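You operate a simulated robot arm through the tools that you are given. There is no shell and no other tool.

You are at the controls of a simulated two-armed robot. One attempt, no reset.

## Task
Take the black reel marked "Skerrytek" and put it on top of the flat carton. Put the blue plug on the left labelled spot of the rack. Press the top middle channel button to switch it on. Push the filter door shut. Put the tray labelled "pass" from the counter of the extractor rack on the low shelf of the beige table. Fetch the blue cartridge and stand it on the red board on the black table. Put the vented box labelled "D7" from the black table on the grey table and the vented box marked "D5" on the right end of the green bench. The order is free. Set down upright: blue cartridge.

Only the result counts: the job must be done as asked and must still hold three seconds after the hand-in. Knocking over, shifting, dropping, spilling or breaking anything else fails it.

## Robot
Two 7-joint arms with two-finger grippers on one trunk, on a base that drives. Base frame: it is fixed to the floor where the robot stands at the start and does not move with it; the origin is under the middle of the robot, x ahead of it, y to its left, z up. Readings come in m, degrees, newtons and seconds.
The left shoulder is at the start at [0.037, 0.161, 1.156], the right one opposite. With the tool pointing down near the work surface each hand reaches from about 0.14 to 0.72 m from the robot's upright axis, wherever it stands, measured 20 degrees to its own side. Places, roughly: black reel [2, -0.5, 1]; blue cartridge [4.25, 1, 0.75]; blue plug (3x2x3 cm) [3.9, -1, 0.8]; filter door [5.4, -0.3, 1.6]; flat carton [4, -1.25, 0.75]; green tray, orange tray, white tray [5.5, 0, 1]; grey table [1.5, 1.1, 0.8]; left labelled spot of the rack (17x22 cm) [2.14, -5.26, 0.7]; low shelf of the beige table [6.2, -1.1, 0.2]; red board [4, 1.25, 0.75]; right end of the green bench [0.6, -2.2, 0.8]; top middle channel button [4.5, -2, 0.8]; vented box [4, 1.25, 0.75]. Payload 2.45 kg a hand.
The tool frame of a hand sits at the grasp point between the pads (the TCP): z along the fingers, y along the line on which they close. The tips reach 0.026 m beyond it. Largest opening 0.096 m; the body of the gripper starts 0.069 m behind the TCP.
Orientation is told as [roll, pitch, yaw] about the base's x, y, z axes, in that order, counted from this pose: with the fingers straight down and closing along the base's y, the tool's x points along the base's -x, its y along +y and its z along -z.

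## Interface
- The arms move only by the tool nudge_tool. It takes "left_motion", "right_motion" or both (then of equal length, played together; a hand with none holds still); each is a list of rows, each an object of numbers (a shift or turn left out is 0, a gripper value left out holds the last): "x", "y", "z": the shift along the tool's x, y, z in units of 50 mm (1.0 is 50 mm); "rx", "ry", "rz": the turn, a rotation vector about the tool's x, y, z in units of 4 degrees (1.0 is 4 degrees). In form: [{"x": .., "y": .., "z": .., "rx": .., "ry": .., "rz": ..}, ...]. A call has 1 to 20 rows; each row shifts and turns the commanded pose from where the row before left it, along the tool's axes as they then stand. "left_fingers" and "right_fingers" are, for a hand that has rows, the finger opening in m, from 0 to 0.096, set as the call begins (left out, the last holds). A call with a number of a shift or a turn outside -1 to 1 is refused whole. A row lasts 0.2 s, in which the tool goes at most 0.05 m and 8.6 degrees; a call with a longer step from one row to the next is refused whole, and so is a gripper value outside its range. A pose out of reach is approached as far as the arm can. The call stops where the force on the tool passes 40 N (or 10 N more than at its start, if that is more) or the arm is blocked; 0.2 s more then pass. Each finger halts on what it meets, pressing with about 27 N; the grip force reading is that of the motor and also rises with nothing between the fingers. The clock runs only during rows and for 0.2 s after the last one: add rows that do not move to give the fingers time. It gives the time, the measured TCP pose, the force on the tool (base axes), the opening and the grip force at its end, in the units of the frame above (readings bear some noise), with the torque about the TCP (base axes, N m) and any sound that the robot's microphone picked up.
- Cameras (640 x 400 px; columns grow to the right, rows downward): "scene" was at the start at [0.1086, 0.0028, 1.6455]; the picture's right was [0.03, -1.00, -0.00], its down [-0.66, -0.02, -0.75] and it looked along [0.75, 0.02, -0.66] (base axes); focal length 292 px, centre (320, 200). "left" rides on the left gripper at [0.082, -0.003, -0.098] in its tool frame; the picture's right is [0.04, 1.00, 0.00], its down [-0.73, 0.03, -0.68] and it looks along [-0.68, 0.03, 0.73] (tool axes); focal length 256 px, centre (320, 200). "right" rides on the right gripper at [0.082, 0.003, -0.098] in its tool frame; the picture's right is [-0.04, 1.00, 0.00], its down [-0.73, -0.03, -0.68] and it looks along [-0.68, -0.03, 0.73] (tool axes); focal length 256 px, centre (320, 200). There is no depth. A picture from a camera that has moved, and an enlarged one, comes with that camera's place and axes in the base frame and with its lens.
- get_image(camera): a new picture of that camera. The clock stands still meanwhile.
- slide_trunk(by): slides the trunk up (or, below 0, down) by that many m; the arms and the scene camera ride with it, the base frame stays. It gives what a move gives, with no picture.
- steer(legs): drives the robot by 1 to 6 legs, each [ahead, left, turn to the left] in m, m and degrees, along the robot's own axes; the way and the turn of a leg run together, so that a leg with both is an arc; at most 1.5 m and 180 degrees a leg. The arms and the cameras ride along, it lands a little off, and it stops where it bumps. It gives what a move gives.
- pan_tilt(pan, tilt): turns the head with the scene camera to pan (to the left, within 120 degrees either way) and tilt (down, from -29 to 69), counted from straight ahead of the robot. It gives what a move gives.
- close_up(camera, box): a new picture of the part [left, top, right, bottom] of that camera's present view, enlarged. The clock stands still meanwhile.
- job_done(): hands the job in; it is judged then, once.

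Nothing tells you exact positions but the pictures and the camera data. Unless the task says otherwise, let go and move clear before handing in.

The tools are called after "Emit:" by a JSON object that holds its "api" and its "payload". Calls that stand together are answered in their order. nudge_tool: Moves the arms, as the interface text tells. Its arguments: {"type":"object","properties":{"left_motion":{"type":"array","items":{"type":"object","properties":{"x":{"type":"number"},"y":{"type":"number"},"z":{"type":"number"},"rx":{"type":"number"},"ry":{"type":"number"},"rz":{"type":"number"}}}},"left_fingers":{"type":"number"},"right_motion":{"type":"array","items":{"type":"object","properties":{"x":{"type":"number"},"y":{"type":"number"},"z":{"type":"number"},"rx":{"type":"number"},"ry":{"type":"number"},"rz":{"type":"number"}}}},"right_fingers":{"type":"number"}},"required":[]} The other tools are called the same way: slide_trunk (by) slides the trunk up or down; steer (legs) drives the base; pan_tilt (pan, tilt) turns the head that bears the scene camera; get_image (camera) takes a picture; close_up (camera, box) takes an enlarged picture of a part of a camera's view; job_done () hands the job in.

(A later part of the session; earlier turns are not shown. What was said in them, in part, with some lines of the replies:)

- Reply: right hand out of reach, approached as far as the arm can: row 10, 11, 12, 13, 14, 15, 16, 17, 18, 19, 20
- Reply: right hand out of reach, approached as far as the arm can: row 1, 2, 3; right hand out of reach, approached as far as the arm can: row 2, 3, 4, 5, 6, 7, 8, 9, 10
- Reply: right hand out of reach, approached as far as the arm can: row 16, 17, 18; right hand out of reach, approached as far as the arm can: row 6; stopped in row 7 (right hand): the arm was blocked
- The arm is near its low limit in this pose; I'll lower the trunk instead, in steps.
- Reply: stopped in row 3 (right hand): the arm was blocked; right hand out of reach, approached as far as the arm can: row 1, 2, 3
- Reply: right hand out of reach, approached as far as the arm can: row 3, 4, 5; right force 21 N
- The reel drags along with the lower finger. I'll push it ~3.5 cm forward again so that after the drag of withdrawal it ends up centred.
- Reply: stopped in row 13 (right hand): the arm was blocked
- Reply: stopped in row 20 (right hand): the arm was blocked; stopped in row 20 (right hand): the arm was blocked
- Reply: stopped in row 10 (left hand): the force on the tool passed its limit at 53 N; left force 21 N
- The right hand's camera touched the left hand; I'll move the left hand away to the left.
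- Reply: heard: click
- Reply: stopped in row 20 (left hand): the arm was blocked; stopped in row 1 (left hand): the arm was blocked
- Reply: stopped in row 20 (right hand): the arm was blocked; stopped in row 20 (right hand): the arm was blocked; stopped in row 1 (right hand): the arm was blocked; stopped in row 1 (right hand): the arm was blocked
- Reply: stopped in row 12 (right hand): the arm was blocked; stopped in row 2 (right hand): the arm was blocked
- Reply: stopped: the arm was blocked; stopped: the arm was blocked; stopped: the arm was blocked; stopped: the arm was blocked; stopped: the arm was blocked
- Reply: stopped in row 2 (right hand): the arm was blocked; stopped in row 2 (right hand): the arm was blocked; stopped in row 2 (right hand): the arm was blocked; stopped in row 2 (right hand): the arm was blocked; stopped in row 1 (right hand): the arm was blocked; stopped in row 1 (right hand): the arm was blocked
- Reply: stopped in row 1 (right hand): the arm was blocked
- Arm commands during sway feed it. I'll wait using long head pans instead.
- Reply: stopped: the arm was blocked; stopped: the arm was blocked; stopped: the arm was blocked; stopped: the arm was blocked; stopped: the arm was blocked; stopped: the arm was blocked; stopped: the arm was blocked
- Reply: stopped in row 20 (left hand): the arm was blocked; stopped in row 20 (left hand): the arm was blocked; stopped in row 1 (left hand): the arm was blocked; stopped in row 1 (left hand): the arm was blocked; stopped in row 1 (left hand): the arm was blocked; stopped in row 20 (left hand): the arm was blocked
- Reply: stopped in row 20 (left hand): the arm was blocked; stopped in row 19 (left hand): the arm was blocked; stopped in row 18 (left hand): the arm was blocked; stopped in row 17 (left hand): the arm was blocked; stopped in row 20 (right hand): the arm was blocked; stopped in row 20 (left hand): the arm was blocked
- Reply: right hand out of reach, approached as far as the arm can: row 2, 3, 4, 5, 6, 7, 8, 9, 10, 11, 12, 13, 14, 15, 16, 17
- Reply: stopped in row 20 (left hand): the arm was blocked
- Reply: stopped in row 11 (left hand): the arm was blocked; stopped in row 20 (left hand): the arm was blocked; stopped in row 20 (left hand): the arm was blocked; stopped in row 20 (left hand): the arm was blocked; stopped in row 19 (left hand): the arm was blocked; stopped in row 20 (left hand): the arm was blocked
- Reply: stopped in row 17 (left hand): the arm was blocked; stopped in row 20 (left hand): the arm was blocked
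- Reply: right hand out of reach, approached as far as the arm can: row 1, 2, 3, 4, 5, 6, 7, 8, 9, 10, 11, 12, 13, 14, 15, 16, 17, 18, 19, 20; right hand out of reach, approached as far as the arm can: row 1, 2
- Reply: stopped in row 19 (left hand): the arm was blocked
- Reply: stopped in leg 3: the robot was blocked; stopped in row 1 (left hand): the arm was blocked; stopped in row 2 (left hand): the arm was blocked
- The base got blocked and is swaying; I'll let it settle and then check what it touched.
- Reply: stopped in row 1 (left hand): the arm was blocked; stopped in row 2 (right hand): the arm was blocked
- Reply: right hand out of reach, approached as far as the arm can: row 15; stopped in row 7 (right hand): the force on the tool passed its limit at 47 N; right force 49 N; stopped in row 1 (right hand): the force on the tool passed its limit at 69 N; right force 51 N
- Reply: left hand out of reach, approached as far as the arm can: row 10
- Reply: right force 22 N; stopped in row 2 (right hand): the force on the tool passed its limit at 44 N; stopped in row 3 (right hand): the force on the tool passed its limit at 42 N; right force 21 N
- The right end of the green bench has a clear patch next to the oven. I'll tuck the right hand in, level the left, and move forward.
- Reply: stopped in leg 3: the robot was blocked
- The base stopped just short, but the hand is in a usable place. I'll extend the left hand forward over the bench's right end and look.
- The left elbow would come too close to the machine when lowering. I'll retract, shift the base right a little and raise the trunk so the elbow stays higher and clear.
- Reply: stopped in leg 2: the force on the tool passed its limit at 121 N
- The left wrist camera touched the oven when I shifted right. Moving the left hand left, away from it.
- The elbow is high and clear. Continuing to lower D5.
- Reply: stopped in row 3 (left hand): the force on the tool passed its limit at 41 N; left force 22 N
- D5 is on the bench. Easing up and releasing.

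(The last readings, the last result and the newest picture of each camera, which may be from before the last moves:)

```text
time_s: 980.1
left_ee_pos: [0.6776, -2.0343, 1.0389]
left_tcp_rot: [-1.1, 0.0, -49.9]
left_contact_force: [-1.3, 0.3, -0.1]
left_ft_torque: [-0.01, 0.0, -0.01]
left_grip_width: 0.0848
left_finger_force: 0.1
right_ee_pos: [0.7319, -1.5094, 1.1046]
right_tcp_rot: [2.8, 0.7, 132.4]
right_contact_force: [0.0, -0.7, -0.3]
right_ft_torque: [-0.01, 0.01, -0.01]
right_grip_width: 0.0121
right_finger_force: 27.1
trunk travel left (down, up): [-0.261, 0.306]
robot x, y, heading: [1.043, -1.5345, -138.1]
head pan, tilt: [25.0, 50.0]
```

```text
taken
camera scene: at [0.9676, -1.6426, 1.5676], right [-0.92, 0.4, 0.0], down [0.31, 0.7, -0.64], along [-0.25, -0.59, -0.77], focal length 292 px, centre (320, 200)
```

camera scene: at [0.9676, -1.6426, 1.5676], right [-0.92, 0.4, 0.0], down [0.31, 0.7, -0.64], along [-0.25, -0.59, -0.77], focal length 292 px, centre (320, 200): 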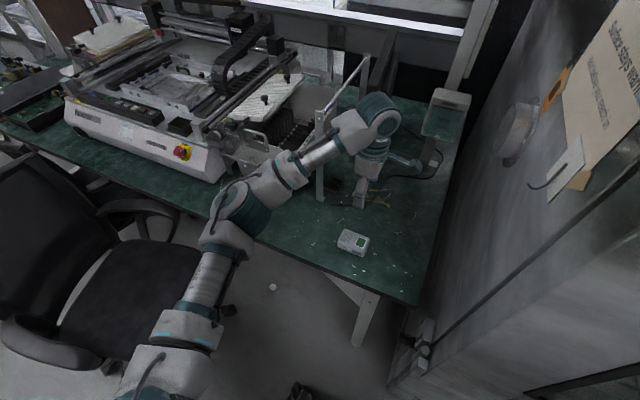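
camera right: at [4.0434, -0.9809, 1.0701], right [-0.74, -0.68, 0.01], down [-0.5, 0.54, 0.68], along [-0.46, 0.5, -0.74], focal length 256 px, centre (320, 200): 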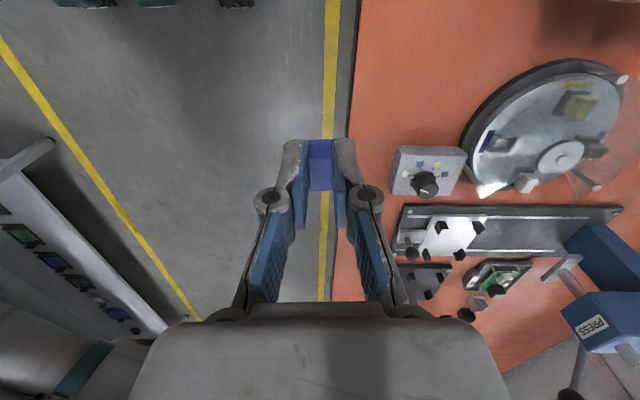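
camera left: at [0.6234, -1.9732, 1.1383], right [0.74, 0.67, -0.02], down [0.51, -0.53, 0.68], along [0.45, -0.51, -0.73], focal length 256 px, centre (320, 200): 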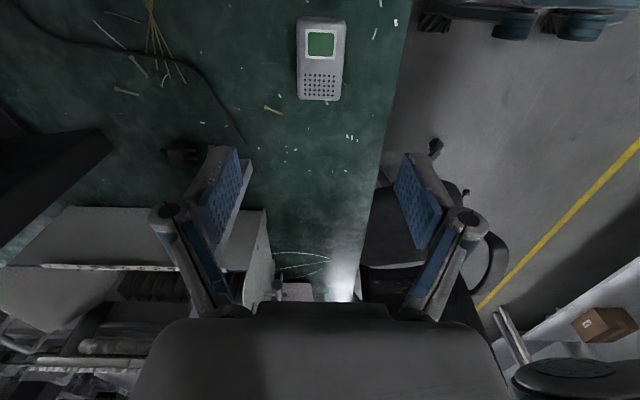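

D5 stands on the right end of the green bench. Now retracting, backing out, and lowering the trunk for travel to the rack.

Emit:
{"api": "nudge_tool", "payload": {"left_motion": [{"y": 0.15}, {"y": 0.35}, {"y": 0.5}, {"y": 0.55}, {"y": 0.55}, {"y": 0.55}, {"y": 0.55}, {"y": 0.5}, {"y": 0.4}, {"y": 0.25}, {"y": 0.1}, {}]}}

Emit:
{"api": "steer", "payload": {"legs": [[-0.1, 0, 0], [-0.12, 0, 0], [-0.12, 0, 0], [-0.12, 0, 0]]}}

Emit:
{"api": "slide_trunk", "payload": {"by": -0.12}}

Emit:
{"api": "pan_tilt", "payload": {"pan": 40, "tilt": 35}}

Emit:
{"api": "get_image", "payload": {"camera": "scene"}}

```text
time_s: 982.7
left_ee_pos: [0.8488, -1.8913, 1.0346]
left_tcp_rot: [-1.1, 0.0, -49.8]
left_contact_force: [-0.7, -0.4, -0.3]
left_ft_torque: [0.03, 0.0, 0.04]
left_grip_width: 0.0849
left_finger_force: 0.0
right_ee_pos: [0.7321, -1.5098, 1.1055]
right_tcp_rot: [2.7, 0.6, 132.4]
right_contact_force: [-0.8, 1.1, 0.1]
right_ft_torque: [-0.02, 0.01, 0.0]
right_grip_width: 0.0122
right_finger_force: 27.0
trunk travel left (down, up): [-0.261, 0.306]
robot x, y, heading: [1.0453, -1.5336, -138.4]
head pan, tilt: [25.0, 50.0]
```

```text
time_s: 986.4
left_ee_pos: [1.1906, -1.5856, 1.0343]
left_tcp_rot: [-1.1, 0.0, -49.9]
left_contact_force: [0.4, -0.3, -0.7]
left_ft_torque: [-0.03, -0.03, 0.04]
left_grip_width: 0.0852
left_finger_force: 0.1
right_ee_pos: [1.0742, -1.2056, 1.1058]
right_tcp_rot: [2.7, 0.5, 132.3]
right_contact_force: [-0.2, 0.9, 0.2]
right_ft_torque: [-0.03, 0.01, 0.0]
right_grip_width: 0.0123
right_finger_force: 27.2
trunk travel left (down, up): [-0.261, 0.306]
robot x, y, heading: [1.3838, -1.2292, -138.7]
head pan, tilt: [25.0, 50.0]
```

```text
time_s: 987.9
left_ee_pos: [1.1928, -1.582, 0.9172]
left_tcp_rot: [-1.4, 0.0, -50.1]
left_contact_force: [0.9, 0.5, 0.4]
left_ft_torque: [-0.01, 0.02, -0.03]
left_grip_width: 0.085
left_finger_force: 0.1
right_ee_pos: [1.0622, -1.2141, 0.9723]
right_tcp_rot: [-1.9, 0.5, 132.3]
right_contact_force: [-0.5, 0.1, 0.1]
right_ft_torque: [0.01, 0.02, 0.03]
right_grip_width: 0.012
right_finger_force: 27.0
trunk travel left (down, up): [-0.141, 0.426]
robot x, y, heading: [1.3814, -1.2297, -138.7]
head pan, tilt: [25.0, 50.0]
```

```text
time_s: 988.6
left_ee_pos: [1.1931, -1.5845, 0.9156]
left_tcp_rot: [-1.3, 0.0, -49.9]
left_contact_force: [-0.2, 0.3, 0.2]
left_ft_torque: [-0.03, 0.01, 0.0]
left_grip_width: 0.0849
left_finger_force: 0.0
right_ee_pos: [1.0619, -1.2146, 0.9733]
right_tcp_rot: [-2.1, 0.5, 132.3]
right_contact_force: [-0.1, -0.2, -0.1]
right_ft_torque: [0.02, 0.01, 0.0]
right_grip_width: 0.012
right_finger_force: 27.0
trunk travel left (down, up): [-0.141, 0.426]
robot x, y, heading: [1.3851, -1.2281, -138.5]
head pan, tilt: [40.0, 35.0]
```

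```text
taken
camera scene: at [1.2465, -1.4268, 1.4576], right [-0.99, 0.15, 0.0], down [0.09, 0.57, -0.82], along [-0.12, -0.81, -0.58], focal length 292 px, centre (320, 200)
```

scene: 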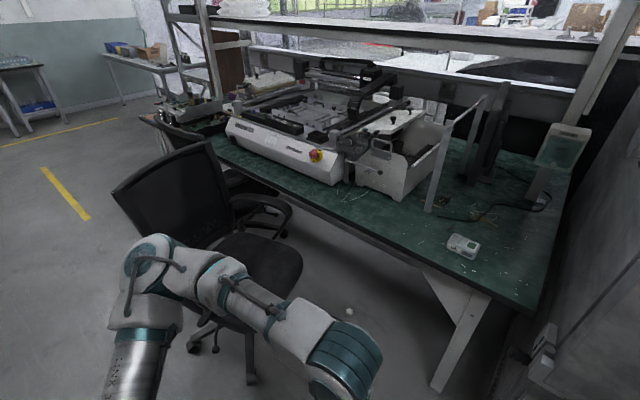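

Emit:
{"api": "steer", "payload": {"legs": [[-0.12, 0, 0.6], [-0.1, 0, 0], [0, 0.24, 0], [0, 0.24, 0], [0, 0.24, 0], [0, 0.24, 0]]}}

Emit:
{"api": "steer", "payload": {"legs": [[0, 0.24, 0], [0, 0.24, 0], [0, 0.24, 0], [0, 0.24, 0], [0, 0.24, 0], [0, 0.24, 0]]}}

Emit:
{"api": "steer", "payload": {"legs": [[0, 0.24, 0], [0, 0.24, 0], [0, 0.24, 0], [0, 0.24, 0]]}}

Emit:
{"api": "pan_tilt", "payload": {"pan": 0, "tilt": 25}}

Emit:
{"api": "get_image", "payload": {"camera": "scene"}}

```text
time_s: 996.1
left_ee_pos: [1.9969, -2.1434, 0.9162]
left_tcp_rot: [-1.3, -0.6, -49.6]
left_contact_force: [-0.3, -0.6, -0.9]
left_ft_torque: [-0.04, -0.02, 0.0]
left_grip_width: 0.0851
left_finger_force: 0.0
right_ee_pos: [1.8635, -1.7766, 0.9704]
right_tcp_rot: [-2.1, 1.2, 132.6]
right_contact_force: [-0.4, 0.2, 0.0]
right_ft_torque: [-0.01, 0.02, -0.01]
right_grip_width: 0.0121
right_finger_force: 27.0
trunk travel left (down, up): [-0.141, 0.426]
robot x, y, heading: [2.1906, -1.7963, -137.9]
head pan, tilt: [40.0, 35.0]
```

```text
time_s: 1004.9
left_ee_pos: [2.9751, -3.238, 0.916]
left_tcp_rot: [-1.4, 0.2, -50.0]
left_contact_force: [0.2, -0.5, -0.5]
left_ft_torque: [0.03, 0.02, 0.01]
left_grip_width: 0.085
left_finger_force: 0.1
right_ee_pos: [2.8451, -2.8703, 0.9747]
right_tcp_rot: [-1.8, 0.4, 132.2]
right_contact_force: [0.4, 0.4, -0.6]
right_ft_torque: [-0.01, -0.01, -0.01]
right_grip_width: 0.0127
right_finger_force: 26.7
trunk travel left (down, up): [-0.141, 0.426]
robot x, y, heading: [3.1601, -2.8808, -138.2]
head pan, tilt: [40.0, 35.0]
```

```text
time_s: 1010.8
left_ee_pos: [3.5903, -3.9355, 0.9212]
left_tcp_rot: [-1.7, -1.2, -50.3]
left_contact_force: [-0.6, 1.0, -0.3]
left_ft_torque: [-0.03, -0.02, -0.03]
left_grip_width: 0.0852
left_finger_force: 0.0
right_ee_pos: [3.46, -3.5648, 0.9688]
right_tcp_rot: [-1.6, 1.9, 131.8]
right_contact_force: [-0.5, 1.3, 0.3]
right_ft_torque: [-0.01, 0.01, 0.02]
right_grip_width: 0.0119
right_finger_force: 27.0
trunk travel left (down, up): [-0.141, 0.426]
robot x, y, heading: [3.7906, -3.6014, -138.5]
head pan, tilt: [40.0, 35.0]
```

```text
time_s: 1011.8
left_ee_pos: [3.5946, -3.9367, 0.9221]
left_tcp_rot: [-2.0, -0.9, -50.3]
left_contact_force: [0.7, 0.4, 0.2]
left_ft_torque: [0.01, -0.02, 0.02]
left_grip_width: 0.085
left_finger_force: 0.1
right_ee_pos: [3.4661, -3.5668, 0.971]
right_tcp_rot: [-1.5, 1.4, 131.8]
right_contact_force: [-0.5, -0.5, 0.6]
right_ft_torque: [-0.01, 0.0, 0.01]
right_grip_width: 0.0122
right_finger_force: 27.0
trunk travel left (down, up): [-0.141, 0.426]
robot x, y, heading: [3.788, -3.6009, -138.7]
head pan, tilt: [0.0, 25.0]
```

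```text
taken
camera scene: at [3.5856, -3.7613, 1.4732], right [-0.66, 0.75, -0.01], down [0.33, 0.28, -0.9], along [-0.68, -0.6, -0.43], focal length 292 px, centre (320, 200)
```

scene: 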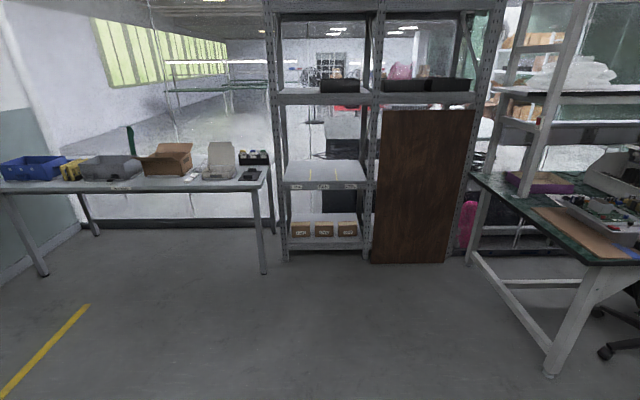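

The rack is straight ahead. Tucking the left hand back, then driving forward toward the rack.

Emit:
{"api": "nudge_tool", "payload": {"left_motion": [{"y": 0.15, "x": -0.1}, {"y": 0.35, "x": -0.2}, {"y": 0.45, "x": -0.3}, {"y": 0.5, "x": -0.3}, {"y": 0.5, "x": -0.3}, {"y": 0.4, "x": -0.2}, {"y": 0.3, "x": -0.1}, {"y": 0.15}, {}], "left_fingers": 0.0}}

Emit:
{"api": "steer", "payload": {"legs": [[0, 0.05, 0.6], [0.22, 0, 0], [0.22, 0, 0], [0.22, 0, 0], [0.22, 0, 0], [0.22, 0, 0]]}}

Emit:
{"api": "pan_tilt", "payload": {"pan": 0, "tilt": 35}}

Emit:
{"api": "get_image", "payload": {"camera": "scene"}}

Emit:
{"api": "get_image", "payload": {"camera": "right"}}

```text
time_s: 1013.8
left_ee_pos: [3.727, -3.9351, 0.9493]
left_tcp_rot: [-1.9, -0.4, -50.4]
left_contact_force: [-0.4, -0.6, -0.2]
left_ft_torque: [-0.02, 0.01, 0.0]
left_grip_width: 0.0
left_finger_force: 27.3
left hand out of reach, approached as far as the arm can: row 5, 6, 7, 8
right_ee_pos: [3.4735, -3.5767, 0.9758]
right_tcp_rot: [-1.6, 0.9, 131.8]
right_contact_force: [1.0, -0.2, 0.0]
right_ft_torque: [-0.03, 0.01, 0.03]
right_grip_width: 0.012
right_finger_force: 26.1
trunk travel left (down, up): [-0.141, 0.426]
robot x, y, heading: [3.7916, -3.6012, -138.5]
head pan, tilt: [0.0, 25.0]
```

```text
time_s: 1021.2
left_ee_pos: [2.9351, -4.7122, 0.9498]
left_tcp_rot: [-1.8, -0.4, -49.9]
left_contact_force: [0.3, 0.1, 0.2]
left_ft_torque: [0.03, 0.0, 0.0]
left_grip_width: 0.0
left_finger_force: 27.7
right_ee_pos: [2.6819, -4.3575, 0.9743]
right_tcp_rot: [-1.5, 0.9, 132.4]
right_contact_force: [0.4, -0.9, -0.2]
right_ft_torque: [0.06, -0.06, -0.01]
right_grip_width: 0.0119
right_finger_force: 26.8
trunk travel left (down, up): [-0.141, 0.426]
robot x, y, heading: [3.0005, -4.3792, -138.5]
head pan, tilt: [0.0, 25.0]
```

```text
time_s: 1021.9
left_ee_pos: [2.9459, -4.7175, 0.9492]
left_tcp_rot: [-2.0, -0.1, -49.6]
left_contact_force: [0.7, -0.2, 1.3]
left_ft_torque: [0.04, 0.02, 0.0]
left_grip_width: 0.0002
left_finger_force: 26.9
right_ee_pos: [2.6909, -4.3618, 0.9758]
right_tcp_rot: [-1.3, 0.5, 132.7]
right_contact_force: [0.4, -0.4, -0.2]
right_ft_torque: [0.02, 0.0, 0.02]
right_grip_width: 0.0123
right_finger_force: 26.9
trunk travel left (down, up): [-0.141, 0.426]
robot x, y, heading: [3.0039, -4.3793, -137.9]
head pan, tilt: [0.0, 35.0]
```

```text
taken
camera scene: at [2.8418, -4.5847, 1.4572], right [-0.67, 0.74, 0.03], down [0.41, 0.4, -0.82], along [-0.62, -0.53, -0.58], focal length 292 px, centre (320, 200)
```

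scene: 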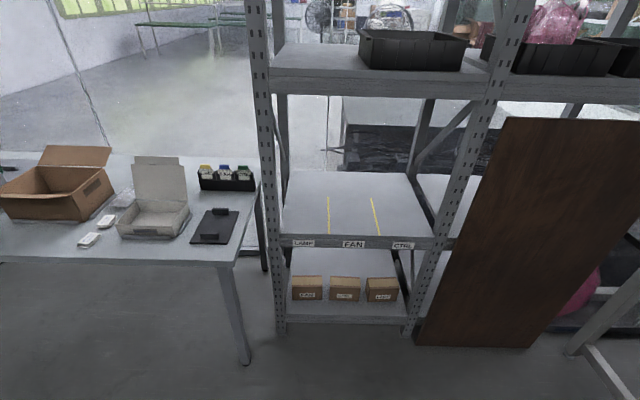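

```text
taken
camera right: at [2.7421, -4.4246, 1.0755], right [-0.76, -0.65, -0.02], down [-0.49, 0.55, 0.67], along [-0.42, 0.52, -0.74], focal length 256 px, centre (320, 200)
```

right: 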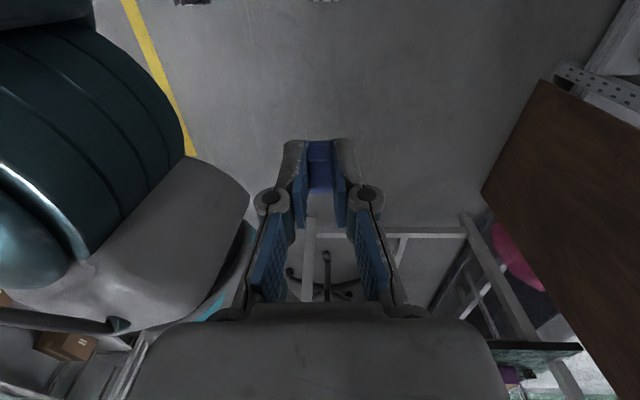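

Emit:
{"api": "steer", "payload": {"legs": [[0.14, 0, 0], [0.14, 0, 0], [0.12, 0, 0]]}}

Emit:
{"api": "pan_tilt", "payload": {"pan": 40, "tilt": 45}}

Emit:
{"api": "get_image", "payload": {"camera": "scene"}}

Emit:
{"api": "pan_tilt", "payload": {"pan": 0, "tilt": 45}}

Emit:
{"api": "get_image", "payload": {"camera": "scene"}}

```text
time_s: 1025.0
left_ee_pos: [2.6444, -4.9838, 0.9497]
left_tcp_rot: [-1.9, -0.2, -49.6]
left_contact_force: [1.1, -1.0, 0.5]
left_ft_torque: [0.06, 0.02, -0.01]
left_grip_width: 0.0
left_finger_force: 26.7
right_ee_pos: [2.3876, -4.6288, 0.9737]
right_tcp_rot: [-1.1, 0.7, 132.8]
right_contact_force: [-1.1, -0.4, -0.5]
right_ft_torque: [0.05, 0.01, -0.03]
right_grip_width: 0.0121
right_finger_force: 27.4
trunk travel left (down, up): [-0.141, 0.426]
robot x, y, heading: [2.7007, -4.6521, -138.1]
head pan, tilt: [0.0, 35.0]
```

```text
time_s: 1026.1
left_ee_pos: [2.646, -4.9817, 0.9503]
left_tcp_rot: [-1.9, -0.2, -49.6]
left_contact_force: [0.2, -0.1, 0.4]
left_ft_torque: [0.03, 0.01, 0.0]
left_grip_width: 0.0001
left_finger_force: 26.8
right_ee_pos: [2.3908, -4.6264, 0.9759]
right_tcp_rot: [-1.0, 0.8, 132.8]
right_contact_force: [-0.2, 0.0, 0.0]
right_ft_torque: [-0.03, 0.01, 0.02]
right_grip_width: 0.0121
right_finger_force: 26.4
trunk travel left (down, up): [-0.141, 0.426]
robot x, y, heading: [2.7053, -4.659, -138.0]
head pan, tilt: [40.0, 45.0]
```

```text
taken
camera scene: at [2.5847, -4.8621, 1.442], right [-0.99, 0.14, 0.01], down [0.09, 0.71, -0.7], along [-0.1, -0.69, -0.72], focal length 292 px, centre (320, 200)
```

scene: 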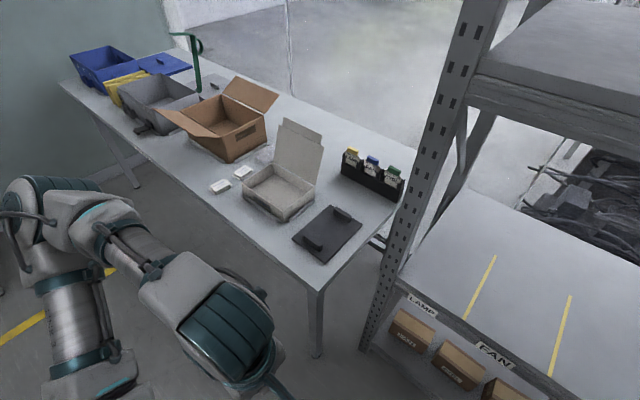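

```text
time_s: 1027.2
left_ee_pos: [2.626, -4.9611, 0.9556]
left_tcp_rot: [-2.0, -1.8, -49.7]
left_contact_force: [0.6, -0.3, 0.0]
left_ft_torque: [0.03, 0.01, -0.02]
left_grip_width: 0.0001
left_finger_force: 27.1
right_ee_pos: [2.3706, -4.6041, 0.9691]
right_tcp_rot: [-1.1, 2.3, 132.6]
right_contact_force: [-0.6, -0.4, -0.5]
right_ft_torque: [-0.02, 0.01, 0.02]
right_grip_width: 0.0121
right_finger_force: 27.1
trunk travel left (down, up): [-0.141, 0.426]
robot x, y, heading: [2.6935, -4.6502, -138.0]
head pan, tilt: [0.0, 45.0]
```

```text
taken
camera scene: at [2.5022, -4.7982, 1.4429], right [-0.67, 0.74, -0.02], down [0.54, 0.47, -0.7], along [-0.52, -0.48, -0.71], focal length 292 px, centre (320, 200)
```

scene: 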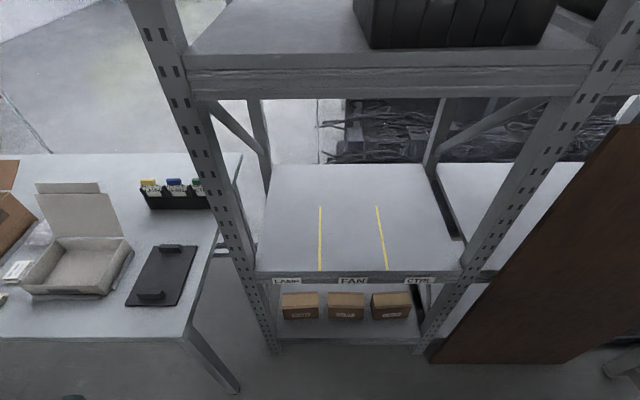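

Emit:
{"api": "steer", "payload": {"legs": [[0.1, 0, 0]]}}

Emit:
{"api": "pan_tilt", "payload": {"pan": 40, "tilt": 45}}

Emit:
{"api": "pan_tilt", "payload": {"pan": -40, "tilt": 45}}

Emit:
{"api": "pan_tilt", "payload": {"pan": 40, "tilt": 45}}

Emit:
{"api": "pan_tilt", "payload": {"pan": 0, "tilt": 40}}

Emit:
{"api": "get_image", "payload": {"camera": "scene"}}

```text
time_s: 1028.3
left_ee_pos: [2.574, -5.0533, 0.9496]
left_tcp_rot: [-1.7, 0.0, -49.4]
left_contact_force: [-0.3, -0.7, 0.0]
left_ft_torque: [0.02, 0.02, -0.01]
left_grip_width: 0.0
left_finger_force: 27.0
right_ee_pos: [2.3172, -4.6979, 0.9757]
right_tcp_rot: [-1.0, 0.6, 133.0]
right_contact_force: [-1.0, -0.3, -0.1]
right_ft_torque: [0.05, 0.01, 0.04]
right_grip_width: 0.0121
right_finger_force: 27.2
trunk travel left (down, up): [-0.141, 0.426]
robot x, y, heading: [2.631, -4.7185, -138.1]
head pan, tilt: [0.0, 45.0]
```

```text
time_s: 1029.4
left_ee_pos: [2.578, -5.0522, 0.951]
left_tcp_rot: [-2.2, 0.1, -49.4]
left_contact_force: [0.3, -0.7, -0.2]
left_ft_torque: [0.03, 0.02, 0.0]
left_grip_width: 0.0
left_finger_force: 26.1
right_ee_pos: [2.3205, -4.6974, 0.976]
right_tcp_rot: [-0.9, 0.6, 133.1]
right_contact_force: [0.3, 0.4, -0.7]
right_ft_torque: [-0.02, -0.03, 0.01]
right_grip_width: 0.0119
right_finger_force: 27.4
trunk travel left (down, up): [-0.141, 0.426]
robot x, y, heading: [2.6288, -4.7207, -138.0]
head pan, tilt: [40.0, 45.0]
```

```text
time_s: 1030.9
left_ee_pos: [2.578, -5.0544, 0.9505]
left_tcp_rot: [-2.1, 0.0, -49.4]
left_contact_force: [0.0, 0.7, 0.8]
left_ft_torque: [0.03, 0.03, -0.02]
left_grip_width: 0.0001
left_finger_force: 27.6
right_ee_pos: [2.3222, -4.6998, 0.9764]
right_tcp_rot: [-0.8, 0.4, 133.2]
right_contact_force: [-0.1, 0.0, -0.5]
right_ft_torque: [0.01, 0.02, 0.0]
right_grip_width: 0.0122
right_finger_force: 26.9
trunk travel left (down, up): [-0.141, 0.426]
robot x, y, heading: [2.6298, -4.7245, -138.0]
head pan, tilt: [-40.0, 45.0]
```

```text
time_s: 1032.5
left_ee_pos: [2.5726, -5.0484, 0.9509]
left_tcp_rot: [-2.1, -0.4, -49.3]
left_contact_force: [-0.9, -0.9, -0.3]
left_ft_torque: [0.02, 0.02, -0.02]
left_grip_width: 0.0002
left_finger_force: 27.6
right_ee_pos: [2.317, -4.6933, 0.9755]
right_tcp_rot: [-0.8, 0.8, 133.0]
right_contact_force: [0.2, -0.3, -0.8]
right_ft_torque: [-0.03, -0.01, -0.02]
right_grip_width: 0.0122
right_finger_force: 27.2
trunk travel left (down, up): [-0.141, 0.426]
robot x, y, heading: [2.6299, -4.7243, -138.0]
head pan, tilt: [40.0, 45.0]
```

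```text
time_s: 1033.5
left_ee_pos: [2.5735, -5.0483, 0.9525]
left_tcp_rot: [-2.0, -0.3, -49.4]
left_contact_force: [-0.9, -0.1, -0.5]
left_ft_torque: [0.02, -0.01, -0.02]
left_grip_width: 0.0002
left_finger_force: 26.9
right_ee_pos: [2.3173, -4.6924, 0.9755]
right_tcp_rot: [-0.8, 0.8, 133.0]
right_contact_force: [0.1, -0.3, -0.8]
right_ft_torque: [0.02, -0.01, 0.01]
right_grip_width: 0.0121
right_finger_force: 27.0
trunk travel left (down, up): [-0.141, 0.426]
robot x, y, heading: [2.6294, -4.7277, -137.8]
head pan, tilt: [0.0, 40.0]
```

```text
taken
camera scene: at [2.4458, -4.8917, 1.4502], right [-0.67, 0.74, 0.0], down [0.48, 0.43, -0.76], along [-0.57, -0.51, -0.65], focal length 292 px, centre (320, 200)
```

scene: 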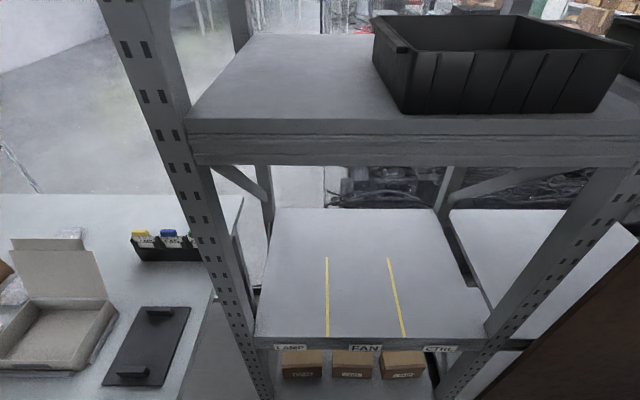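

To avoid the wrist camera hitting the rack post, I'll rotate the right hand by 90° so the camera trails behind, and lower it below the upper shelf first.

Emit:
{"api": "nudge_tool", "payload": {"right_motion": [{"y": 0.15}, {"y": 0.35}, {"y": 0.45}, {"y": 0.45}, {"y": 0.4, "rz": -0.5}, {"y": 0.25, "rz": -1}, {"y": 0.1, "rz": -1}, {"rz": -1}, {"rz": -1}, {"rz": -1}, {"rz": -1}, {"rz": -1}, {"rz": -1}, {"rz": -1}, {"rz": -1}, {"rz": -1}, {"rz": -1}, {"rz": -1}, {"rz": -1}, {"rz": -1}]}}

Emit:
{"api": "nudge_tool", "payload": {"right_motion": [{"rz": -1}, {"rz": -1}, {"rz": -1}, {"rz": -1}, {"rz": -1}, {"rz": -1}, {"rz": -0.7}, {}, {}]}}

Emit:
{"api": "get_image", "payload": {"camera": "scene"}}

Emit:
{"api": "get_image", "payload": {"camera": "right"}}

```text
time_s: 1037.7
left_ee_pos: [2.5733, -5.0478, 0.9517]
left_tcp_rot: [-2.0, -0.4, -49.4]
left_contact_force: [0.4, -0.4, -0.1]
left_ft_torque: [0.03, 0.01, 0.03]
left_grip_width: 0.0
left_finger_force: 26.8
right_ee_pos: [2.2353, -4.767, 0.9797]
right_tcp_rot: [0.4, 1.1, -164.9]
right_contact_force: [-0.1, 0.2, 0.4]
right_ft_torque: [-0.04, -0.01, -0.03]
right_grip_width: 0.0121
right_finger_force: 27.0
right hand out of reach, approached as far as the arm can: row 1
trunk travel left (down, up): [-0.141, 0.426]
robot x, y, heading: [2.6293, -4.7219, -137.8]
head pan, tilt: [0.0, 40.0]
```

```text
time_s: 1039.7
left_ee_pos: [2.5724, -5.0471, 0.9518]
left_tcp_rot: [-2.1, -0.5, -49.4]
left_contact_force: [-0.2, 0.3, -0.9]
left_ft_torque: [-0.01, -0.01, 0.04]
left_grip_width: 0.0
left_finger_force: 26.4
right_ee_pos: [2.2358, -4.7675, 0.9783]
right_tcp_rot: [0.9, 0.8, -138.1]
right_contact_force: [0.6, 0.2, -0.3]
right_ft_torque: [0.03, -0.03, -0.04]
right_grip_width: 0.0122
right_finger_force: 26.6
trunk travel left (down, up): [-0.141, 0.426]
robot x, y, heading: [2.6304, -4.7243, -137.9]
head pan, tilt: [0.0, 40.0]
```

```text
taken
camera scene: at [2.4443, -4.8905, 1.4502], right [-0.67, 0.74, 0.0], down [0.48, 0.43, -0.76], along [-0.57, -0.51, -0.65], focal length 292 px, centre (320, 200)
```

scene: 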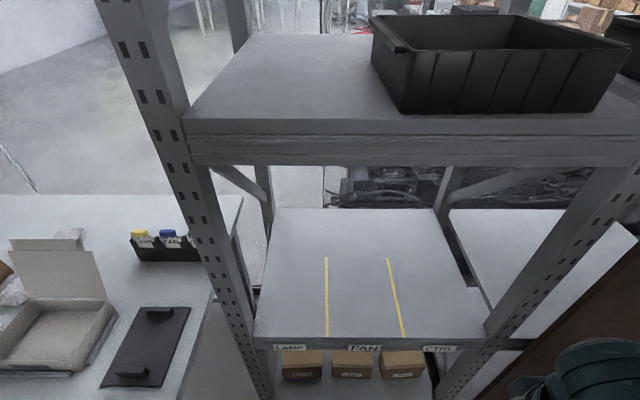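

```text
taken
camera right: at [2.2968, -4.7147, 1.0787], right [0.64, -0.77, 0.01], down [-0.58, -0.47, 0.67], along [-0.51, -0.43, -0.74], focal length 256 px, centre (320, 200)
```

right: 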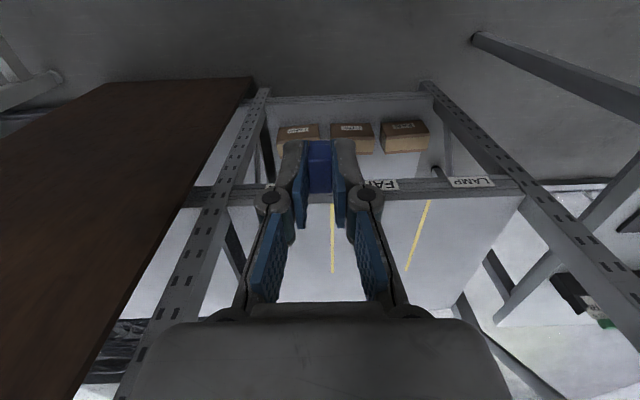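

Emit:
{"api": "nudge_tool", "payload": {"left_motion": [{"x": -0.15, "z": -0.1}, {"x": -0.35, "z": -0.3}, {"x": -0.45, "z": -0.4}, {"x": -0.5, "z": -0.4}, {"x": -0.5, "z": -0.4}, {"x": -0.5, "z": -0.3}, {"x": -0.4, "z": -0.2}, {"x": -0.2}, {}], "right_motion": [{"z": 0.15, "rx": 0.1}, {"z": 0.3, "rx": 0.1, "ry": -0.1}, {"z": 0.4, "ry": -0.1}, {"z": 0.4}, {"z": 0.4}, {"z": 0.25}, {"z": 0.1}, {}, {}]}}

Emit:
{"api": "pan_tilt", "payload": {"pan": 30, "tilt": 50}}

Emit:
{"api": "get_image", "payload": {"camera": "scene"}}

```text
time_s: 1041.7
left_ee_pos: [2.6335, -5.1378, 1.0294]
left_tcp_rot: [-2.1, -0.2, -49.3]
left_contact_force: [0.7, 0.3, 0.3]
left_ft_torque: [-0.01, 0.0, 0.01]
left_grip_width: 0.0
left_finger_force: 27.4
left hand out of reach, approached as far as the arm can: row 6, 7, 8
right_ee_pos: [2.2351, -4.7684, 0.8796]
right_tcp_rot: [0.1, -0.1, -138.2]
right_contact_force: [-0.2, -0.1, -0.3]
right_ft_torque: [0.02, -0.02, -0.02]
right_grip_width: 0.012
right_finger_force: 26.9
trunk travel left (down, up): [-0.141, 0.426]
robot x, y, heading: [2.6301, -4.7238, -137.9]
head pan, tilt: [0.0, 40.0]
```

```text
time_s: 1042.7
left_ee_pos: [2.6333, -5.137, 1.0287]
left_tcp_rot: [-2.0, -0.2, -49.4]
left_contact_force: [0.2, -0.2, -0.4]
left_ft_torque: [0.02, 0.0, 0.0]
left_grip_width: 0.0
left_finger_force: 27.0
right_ee_pos: [2.2359, -4.7674, 0.8787]
right_tcp_rot: [0.1, 0.0, -138.1]
right_contact_force: [-0.2, -0.3, -0.1]
right_ft_torque: [0.0, 0.03, 0.02]
right_grip_width: 0.0118
right_finger_force: 26.9
trunk travel left (down, up): [-0.141, 0.426]
robot x, y, heading: [2.629, -4.72, -138.3]
head pan, tilt: [30.0, 50.0]
```

```text
taken
camera scene: at [2.4843, -4.9073, 1.4361], right [-0.95, 0.31, 0.0], down [0.24, 0.73, -0.64], along [-0.2, -0.61, -0.77], focal length 292 px, centre (320, 200)
```

scene: 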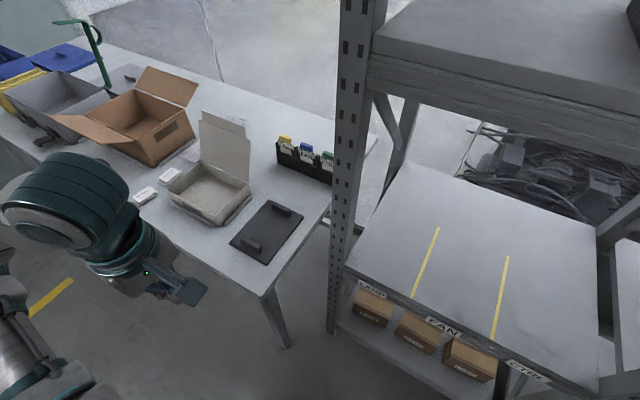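

Emit:
{"api": "nudge_tool", "payload": {"right_motion": [{"y": 0.15}, {"y": 0.35}, {"y": 0.5}, {"y": 0.6}, {"y": 0.6}, {"y": 0.6}, {"y": 0.6}, {"y": 0.6}, {"y": 0.6}, {"y": 0.5}, {"y": 0.35}, {"y": 0.15}, {}, {}]}}

Emit:
{"api": "get_image", "payload": {"camera": "right"}}

Emit:
{"api": "get_image", "payload": {"camera": "scene"}}

```text
time_s: 1045.7
left_ee_pos: [2.6347, -5.1364, 1.0279]
left_tcp_rot: [-2.1, -0.4, -49.5]
left_contact_force: [0.6, -0.4, 0.3]
left_ft_torque: [-0.01, -0.03, 0.01]
left_grip_width: 0.0
left_finger_force: 27.0
right_ee_pos: [2.4243, -4.9783, 0.8788]
right_tcp_rot: [0.0, 0.0, -138.0]
right_contact_force: [0.1, 0.1, -0.3]
right_ft_torque: [0.0, -0.03, 0.01]
right_grip_width: 0.0121
right_finger_force: 27.3
trunk travel left (down, up): [-0.141, 0.426]
robot x, y, heading: [2.6309, -4.7222, -138.1]
head pan, tilt: [30.0, 50.0]
```

```text
taken
camera right: at [2.4877, -4.9251, 0.9772], right [0.64, -0.77, 0.0], down [-0.57, -0.47, 0.68], along [-0.52, -0.43, -0.73], focal length 256 px, centre (320, 200)
```

right: 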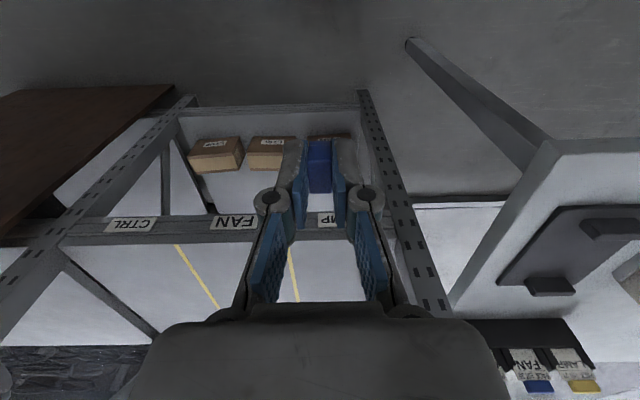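

```text
taken
camera scene: at [2.4861, -4.9101, 1.4359], right [-0.95, 0.31, 0.0], down [0.24, 0.73, -0.64], along [-0.2, -0.61, -0.77], focal length 292 px, centre (320, 200)
```

scene: 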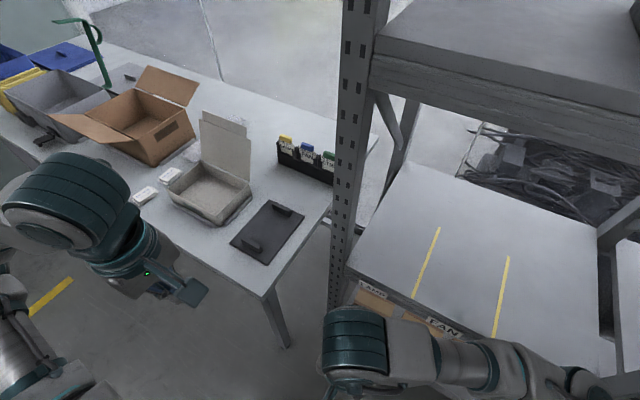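

Emit:
{"api": "nudge_tool", "payload": {"right_motion": [{"x": -0.15}, {"x": -0.35}, {"x": -0.5}, {"x": -0.6}, {"x": -0.6}, {"x": -0.6}, {"x": -0.6}, {"x": -0.6}, {"x": -0.6}, {"x": -0.6}, {"x": -0.6}, {"x": -0.5}, {"x": -0.4}, {"x": -0.25}, {"x": -0.1}, {}, {}]}}

Emit:
{"api": "get_image", "payload": {"camera": "right"}}

Emit:
{"api": "get_image", "payload": {"camera": "scene"}}

```text
time_s: 1049.3
left_ee_pos: [2.6341, -5.1356, 1.0279]
left_tcp_rot: [-2.1, -0.3, -49.4]
left_contact_force: [0.2, 0.4, -0.5]
left_ft_torque: [0.01, 0.01, -0.02]
left_grip_width: 0.0
left_finger_force: 26.9
right_ee_pos: [2.1645, -5.2098, 0.8812]
right_tcp_rot: [0.0, 0.0, -138.0]
right_contact_force: [0.3, 0.2, 0.5]
right_ft_torque: [-0.03, 0.01, 0.01]
right_grip_width: 0.012
right_finger_force: 27.2
right hand out of reach, approached as far as the arm can: row 14, 15
trunk travel left (down, up): [-0.141, 0.426]
robot x, y, heading: [2.6298, -4.7242, -138.0]
head pan, tilt: [30.0, 50.0]
```

```text
taken
camera right: at [2.2271, -5.1577, 0.9781], right [0.64, -0.77, 0.0], down [-0.57, -0.47, 0.68], along [-0.52, -0.43, -0.73], focal length 256 px, centre (320, 200)
```

right: 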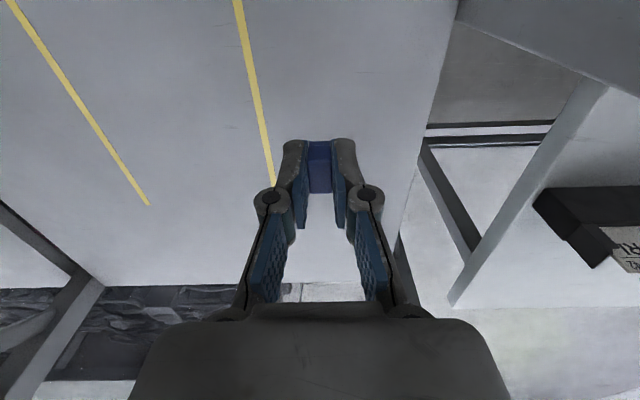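

```text
taken
camera scene: at [2.4858, -4.9112, 1.4357], right [-0.95, 0.31, 0.0], down [0.24, 0.73, -0.64], along [-0.2, -0.61, -0.77], focal length 292 px, centre (320, 200)
```

scene: 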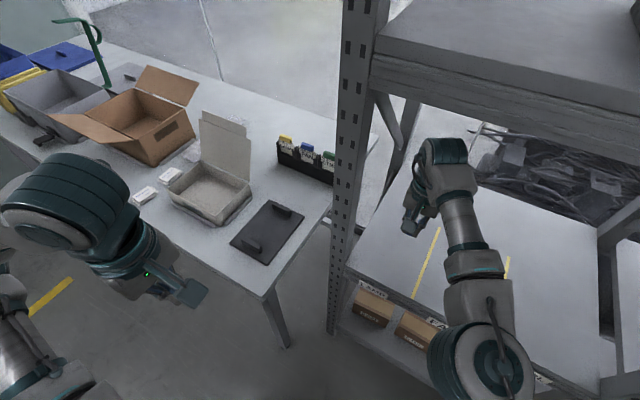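

The plug is above the LAMP spot. Lowering.

Emit:
{"api": "nudge_tool", "payload": {"right_motion": [{"z": 0.15}, {"z": 0.35}, {"z": 0.5}, {"z": 0.5}, {"z": 0.5}, {"z": 0.35}, {"z": 0.2}, {"z": 0.1}, {}, {}]}}

Emit:
{"api": "get_image", "payload": {"camera": "right"}}

Emit:
{"api": "get_image", "payload": {"camera": "scene"}}

```text
time_s: 1051.5
left_ee_pos: [2.6343, -5.137, 1.0301]
left_tcp_rot: [-2.1, -0.3, -49.3]
left_contact_force: [-0.9, 0.9, 0.2]
left_ft_torque: [0.01, -0.02, 0.0]
left_grip_width: 0.0002
left_finger_force: 27.3
right_ee_pos: [2.1633, -5.2079, 0.7477]
right_tcp_rot: [0.0, 0.0, -138.1]
right_contact_force: [0.1, -0.2, 0.2]
right_ft_torque: [0.0, 0.01, 0.0]
right_grip_width: 0.0122
right_finger_force: 26.6
trunk travel left (down, up): [-0.141, 0.426]
robot x, y, heading: [2.6323, -4.7234, -138.0]
head pan, tilt: [30.0, 50.0]
```

```text
taken
camera right: at [2.2269, -5.1555, 0.846], right [0.64, -0.77, 0.0], down [-0.57, -0.47, 0.68], along [-0.52, -0.43, -0.73], focal length 256 px, centre (320, 200)
```

right: 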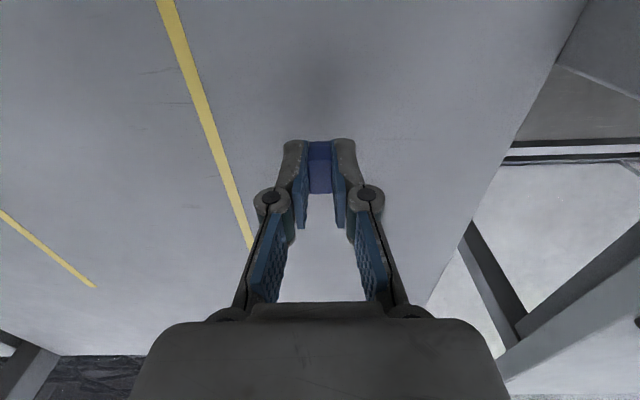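

```text
taken
camera scene: at [2.4854, -4.9111, 1.4357], right [-0.95, 0.31, 0.0], down [0.24, 0.73, -0.64], along [-0.2, -0.61, -0.77], focal length 292 px, centre (320, 200)
```

scene: 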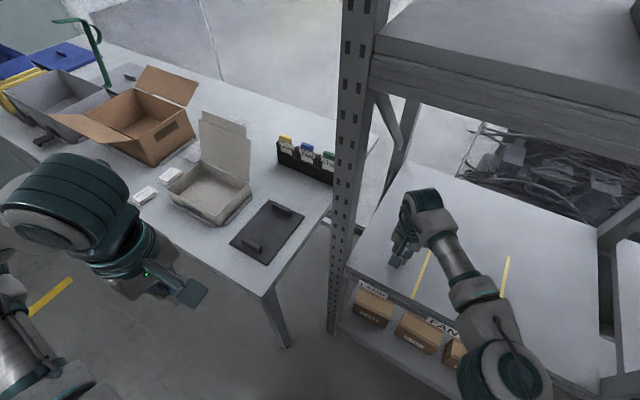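

Emit:
{"api": "nudge_tool", "payload": {"right_motion": [{"z": 0.08}, {"z": 0.08}, {"z": 0.06}, {}]}}

Emit:
{"api": "nudge_tool", "payload": {"right_motion": [{"z": 0.06}, {"z": 0.06}, {}]}}

Emit:
{"api": "nudge_tool", "payload": {"right_motion": [{"z": 0.06}, {"z": 0.06}, {}]}}

```text
time_s: 1052.5
left_ee_pos: [2.6344, -5.137, 1.029]
left_tcp_rot: [-2.2, -0.3, -49.4]
left_contact_force: [-0.3, 0.1, 0.1]
left_ft_torque: [0.01, 0.01, -0.01]
left_grip_width: 0.0
left_finger_force: 27.4
right_ee_pos: [2.1643, -5.2098, 0.736]
right_tcp_rot: [0.0, 0.0, -138.1]
right_contact_force: [0.5, -0.3, 1.4]
right_ft_torque: [0.02, 0.02, 0.0]
right_grip_width: 0.0121
right_finger_force: 26.9
trunk travel left (down, up): [-0.141, 0.426]
robot x, y, heading: [2.6318, -4.723, -138.0]
head pan, tilt: [30.0, 50.0]
```

```text
time_s: 1053.3
left_ee_pos: [2.634, -5.1367, 1.0298]
left_tcp_rot: [-2.2, -0.2, -49.4]
left_contact_force: [0.1, 0.6, 0.1]
left_ft_torque: [0.0, 0.01, -0.03]
left_grip_width: 0.0
left_finger_force: 26.9
right_ee_pos: [2.1644, -5.2081, 0.7319]
right_tcp_rot: [0.1, -0.1, -138.3]
right_contact_force: [-2.6, -3.3, 24.4]
right_ft_torque: [-0.2, 0.13, 0.0]
right_grip_width: 0.012
right_finger_force: 26.5
trunk travel left (down, up): [-0.141, 0.426]
robot x, y, heading: [2.6296, -4.7217, -138.2]
head pan, tilt: [30.0, 50.0]
```

```text
time_s: 1054.1
left_ee_pos: [2.6358, -5.1344, 1.0295]
left_tcp_rot: [-2.3, -0.3, -49.4]
left_contact_force: [0.0, 0.2, 0.0]
left_ft_torque: [0.0, 0.01, -0.03]
left_grip_width: 0.0
left_finger_force: 26.8
right_ee_pos: [2.1652, -5.2063, 0.7262]
right_tcp_rot: [0.0, -0.3, -138.1]
right_contact_force: [0.2, -1.9, 24.9]
right_ft_torque: [0.02, 0.01, 0.01]
right_grip_width: 0.0114
right_finger_force: 27.0
trunk travel left (down, up): [-0.141, 0.426]
robot x, y, heading: [2.628, -4.7203, -137.6]
head pan, tilt: [30.0, 50.0]
```

Contact with the shelf. Easing and releasing the plug.

Emit:
{"api": "nudge_tool", "payload": {"right_motion": [{"z": -0.06}, {}]}}

Emit:
{"api": "nudge_tool", "payload": {"right_motion": [{}, {}, {}], "right_fingers": 0.05}}

Emit:
{"api": "get_image", "payload": {"camera": "right"}}

Emit:
{"api": "nudge_tool", "payload": {"right_motion": [{"z": -0.1}, {"z": -0.25}, {"z": -0.4}, {"z": -0.5}, {"z": -0.5}, {"z": -0.4}, {"z": -0.25}, {"z": -0.1}, {}]}}

Emit:
{"api": "get_image", "payload": {"camera": "right"}}

```text
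time_s: 1054.7
left_ee_pos: [2.6342, -5.1358, 1.03]
left_tcp_rot: [-2.1, -0.2, -49.5]
left_contact_force: [0.5, -0.3, 0.4]
left_ft_torque: [0.0, -0.01, 0.0]
left_grip_width: 0.0001
left_finger_force: 26.8
right_ee_pos: [2.1652, -5.2078, 0.7267]
right_tcp_rot: [0.0, 0.1, -138.1]
right_contact_force: [3.2, 1.9, 7.3]
right_ft_torque: [0.06, -0.08, -0.02]
right_grip_width: 0.0112
right_finger_force: 27.1
trunk travel left (down, up): [-0.141, 0.426]
robot x, y, heading: [2.6293, -4.7249, -137.7]
head pan, tilt: [30.0, 50.0]
```

```text
time_s: 1055.5
left_ee_pos: [2.6329, -5.1367, 1.0295]
left_tcp_rot: [-2.1, -0.3, -49.4]
left_contact_force: [0.1, 0.4, 0.8]
left_ft_torque: [0.0, -0.03, -0.01]
left_grip_width: 0.0002
left_finger_force: 26.8
right_ee_pos: [2.1635, -5.2091, 0.727]
right_tcp_rot: [0.0, 0.1, -138.2]
right_contact_force: [0.4, 0.2, -0.9]
right_ft_torque: [0.01, 0.02, -0.01]
right_grip_width: 0.0501
right_finger_force: 0.1
trunk travel left (down, up): [-0.141, 0.426]
robot x, y, heading: [2.628, -4.7215, -137.9]
head pan, tilt: [30.0, 50.0]
```

```text
taken
camera right: at [2.2267, -5.1563, 0.825], right [0.64, -0.77, 0.0], down [-0.57, -0.47, 0.68], along [-0.52, -0.43, -0.74], focal length 256 px, centre (320, 200)
```

right: 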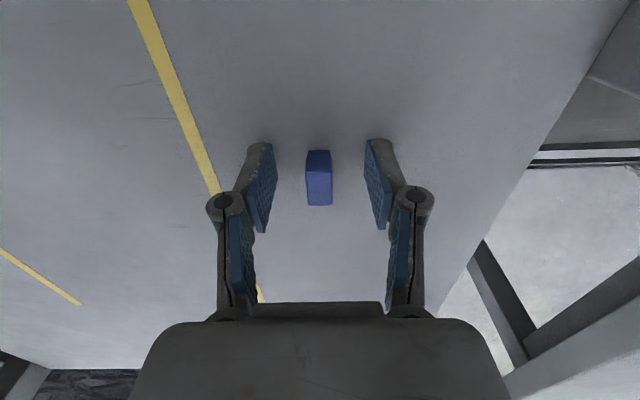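

```text
time_s: 1057.5
left_ee_pos: [2.634, -5.1371, 1.029]
left_tcp_rot: [-2.1, -0.2, -49.4]
left_contact_force: [0.1, 0.8, 0.4]
left_ft_torque: [-0.01, 0.0, -0.01]
left_grip_width: 0.0001
left_finger_force: 27.2
right_ee_pos: [2.1644, -5.2095, 0.8532]
right_tcp_rot: [0.0, 0.1, -138.0]
right_contact_force: [0.0, 1.3, 0.2]
right_ft_torque: [-0.01, 0.0, 0.0]
right_grip_width: 0.0501
right_finger_force: 0.0
trunk travel left (down, up): [-0.141, 0.426]
robot x, y, heading: [2.6299, -4.7214, -137.8]
head pan, tilt: [30.0, 50.0]
```

```text
taken
camera right: at [2.2273, -5.1563, 0.951], right [0.64, -0.77, 0.0], down [-0.57, -0.47, 0.68], along [-0.52, -0.43, -0.73], focal length 256 px, centre (320, 200)
```

right: 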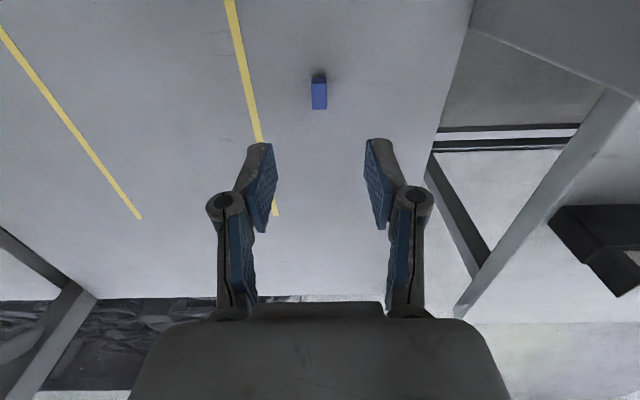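

The plug stands on the LAMP spot. Withdrawing the right hand and backing away from the rack.

Emit:
{"api": "nudge_tool", "payload": {"right_motion": [{"x": 0.15}, {"x": 0.35}, {"x": 0.5}, {"x": 0.6}, {"x": 0.6}, {"x": 0.6}, {"x": 0.6}, {"x": 0.6}, {"x": 0.6}, {"x": 0.6}, {"x": 0.5}, {"x": 0.35}, {"x": 0.15}, {}]}}

Emit:
{"api": "steer", "payload": {"legs": [[-0.12, 0, 0], [-0.15, 0, 0], [-0.15, 0, 0]]}}

Emit:
{"api": "pan_tilt", "payload": {"pan": 10, "tilt": 35}}

Emit:
{"api": "get_image", "payload": {"camera": "scene"}}

Emit:
{"api": "close_up", "payload": {"camera": "scene", "box": [220, 150, 420, 275]}}

```text
time_s: 1060.5
left_ee_pos: [2.6343, -5.1368, 1.0289]
left_tcp_rot: [-2.1, -0.3, -49.4]
left_contact_force: [-0.5, 0.5, -0.2]
left_ft_torque: [-0.01, 0.03, 0.06]
left_grip_width: 0.0
left_finger_force: 26.6
right_ee_pos: [2.3985, -5.0002, 0.8523]
right_tcp_rot: [0.0, 0.0, -138.2]
right_contact_force: [0.7, -0.6, 0.3]
right_ft_torque: [0.03, 0.0, 0.0]
right_grip_width: 0.0501
right_finger_force: 0.0
trunk travel left (down, up): [-0.141, 0.426]
robot x, y, heading: [2.6281, -4.7197, -138.2]
head pan, tilt: [30.0, 50.0]
```

```text
time_s: 1063.7
left_ee_pos: [2.9447, -4.856, 1.0296]
left_tcp_rot: [-2.2, -0.2, -49.3]
left_contact_force: [-0.3, -0.6, 0.0]
left_ft_torque: [-0.03, 0.01, 0.01]
left_grip_width: 0.0
left_finger_force: 27.1
right_ee_pos: [2.7077, -4.7192, 0.8524]
right_tcp_rot: [-0.1, 0.0, -138.3]
right_contact_force: [-0.2, 0.8, 0.3]
right_ft_torque: [-0.07, 0.01, 0.02]
right_grip_width: 0.0499
right_finger_force: 0.0
trunk travel left (down, up): [-0.141, 0.426]
robot x, y, heading: [2.9449, -4.4419, -138.1]
head pan, tilt: [30.0, 50.0]
```

```text
time_s: 1064.5
left_ee_pos: [2.9461, -4.8521, 1.0302]
left_tcp_rot: [-2.3, -0.4, -49.4]
left_contact_force: [0.0, -0.5, 0.1]
left_ft_torque: [0.01, -0.02, 0.03]
left_grip_width: 0.0
left_finger_force: 27.1
right_ee_pos: [2.7088, -4.7169, 0.8545]
right_tcp_rot: [0.2, -0.1, -138.3]
right_contact_force: [0.4, -0.3, -0.4]
right_ft_torque: [-0.02, 0.01, 0.0]
right_grip_width: 0.0499
right_finger_force: 0.0
trunk travel left (down, up): [-0.141, 0.426]
robot x, y, heading: [2.9395, -4.4447, -137.9]
head pan, tilt: [10.0, 35.0]
```

```text
taken
camera scene: at [2.7662, -4.6256, 1.4575], right [-0.79, 0.62, 0.0], down [0.35, 0.46, -0.82], along [-0.5, -0.64, -0.58], focal length 292 px, centre (320, 200)
```

scene: 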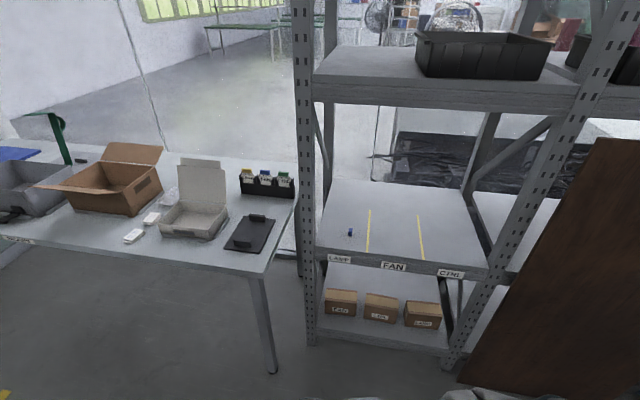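

```text
3.20 times, centred on (320, 212) of scene
camera zoom: at [2.7662, -4.6256, 1.4575], right [-0.79, 0.62, 0.0], down [0.35, 0.46, -0.82], along [-0.5, -0.64, -0.58], focal length 936 px, centre (320, 160)
```

zoom: 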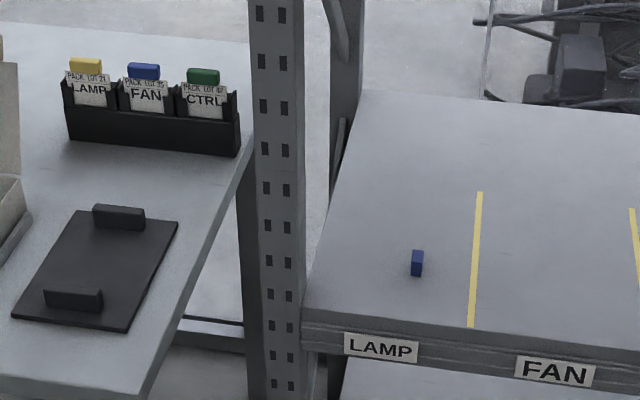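

All eight items look done from my last views: reel on the carton, plug on LAMP, channel B lit, filter door shut, PASS tray on the low shelf, cartridge upright on the red board, D7 on the grey table, D5 on the green bench's right end. Both hands are empty and clear, so I'm handing in.

Emit:
{"api": "job_done", "payload": {}}

```text
The job is handed in.
```

I've handed the job in. All eight tasks looked done in my last view of each one, but I didn't go back for a final check of everything before handing in.

| Task | Where it ended up |
|---|---|
| Skerrytek reel | Lying flat on the flat carton |
| Blue plug | On the left rack spot, labelled LAMP |
| Channel button | Top middle button (B) pressed once; only its light came on |
| Filter door | Pushed shut; it stayed shut when I moved the hand away |
| PASS tray | The green tray, on the low shelf of the beige table |
| Blue cartridge | Standing upright near the centre of the red board on the black table |
| D7 | On the grey table, between the dark mat and the blue press mat |
| D5 | On the right end of the green bench, about 12 cm in from the front edge |

These moments could matter to the "nothing else shifted" rule:

- **Oven:** while I was setting up to place D5, the left hand bumped the oven at about 121 N. I moved it away, and the oven and D5 looked unchanged.
- **Base stops:** the base was stopped as blocked twice, once at the black table and once at the green bench. I never found the cause, and nothing nearby looked moved afterwards.
- **Swaying:** the robot swayed heavily at times, worst in front of the extractor rack. I waited for it to settle before the fine work.
- **Carton:** the reel dragged on the carton while I let go of it, but the carton stayed where it was.
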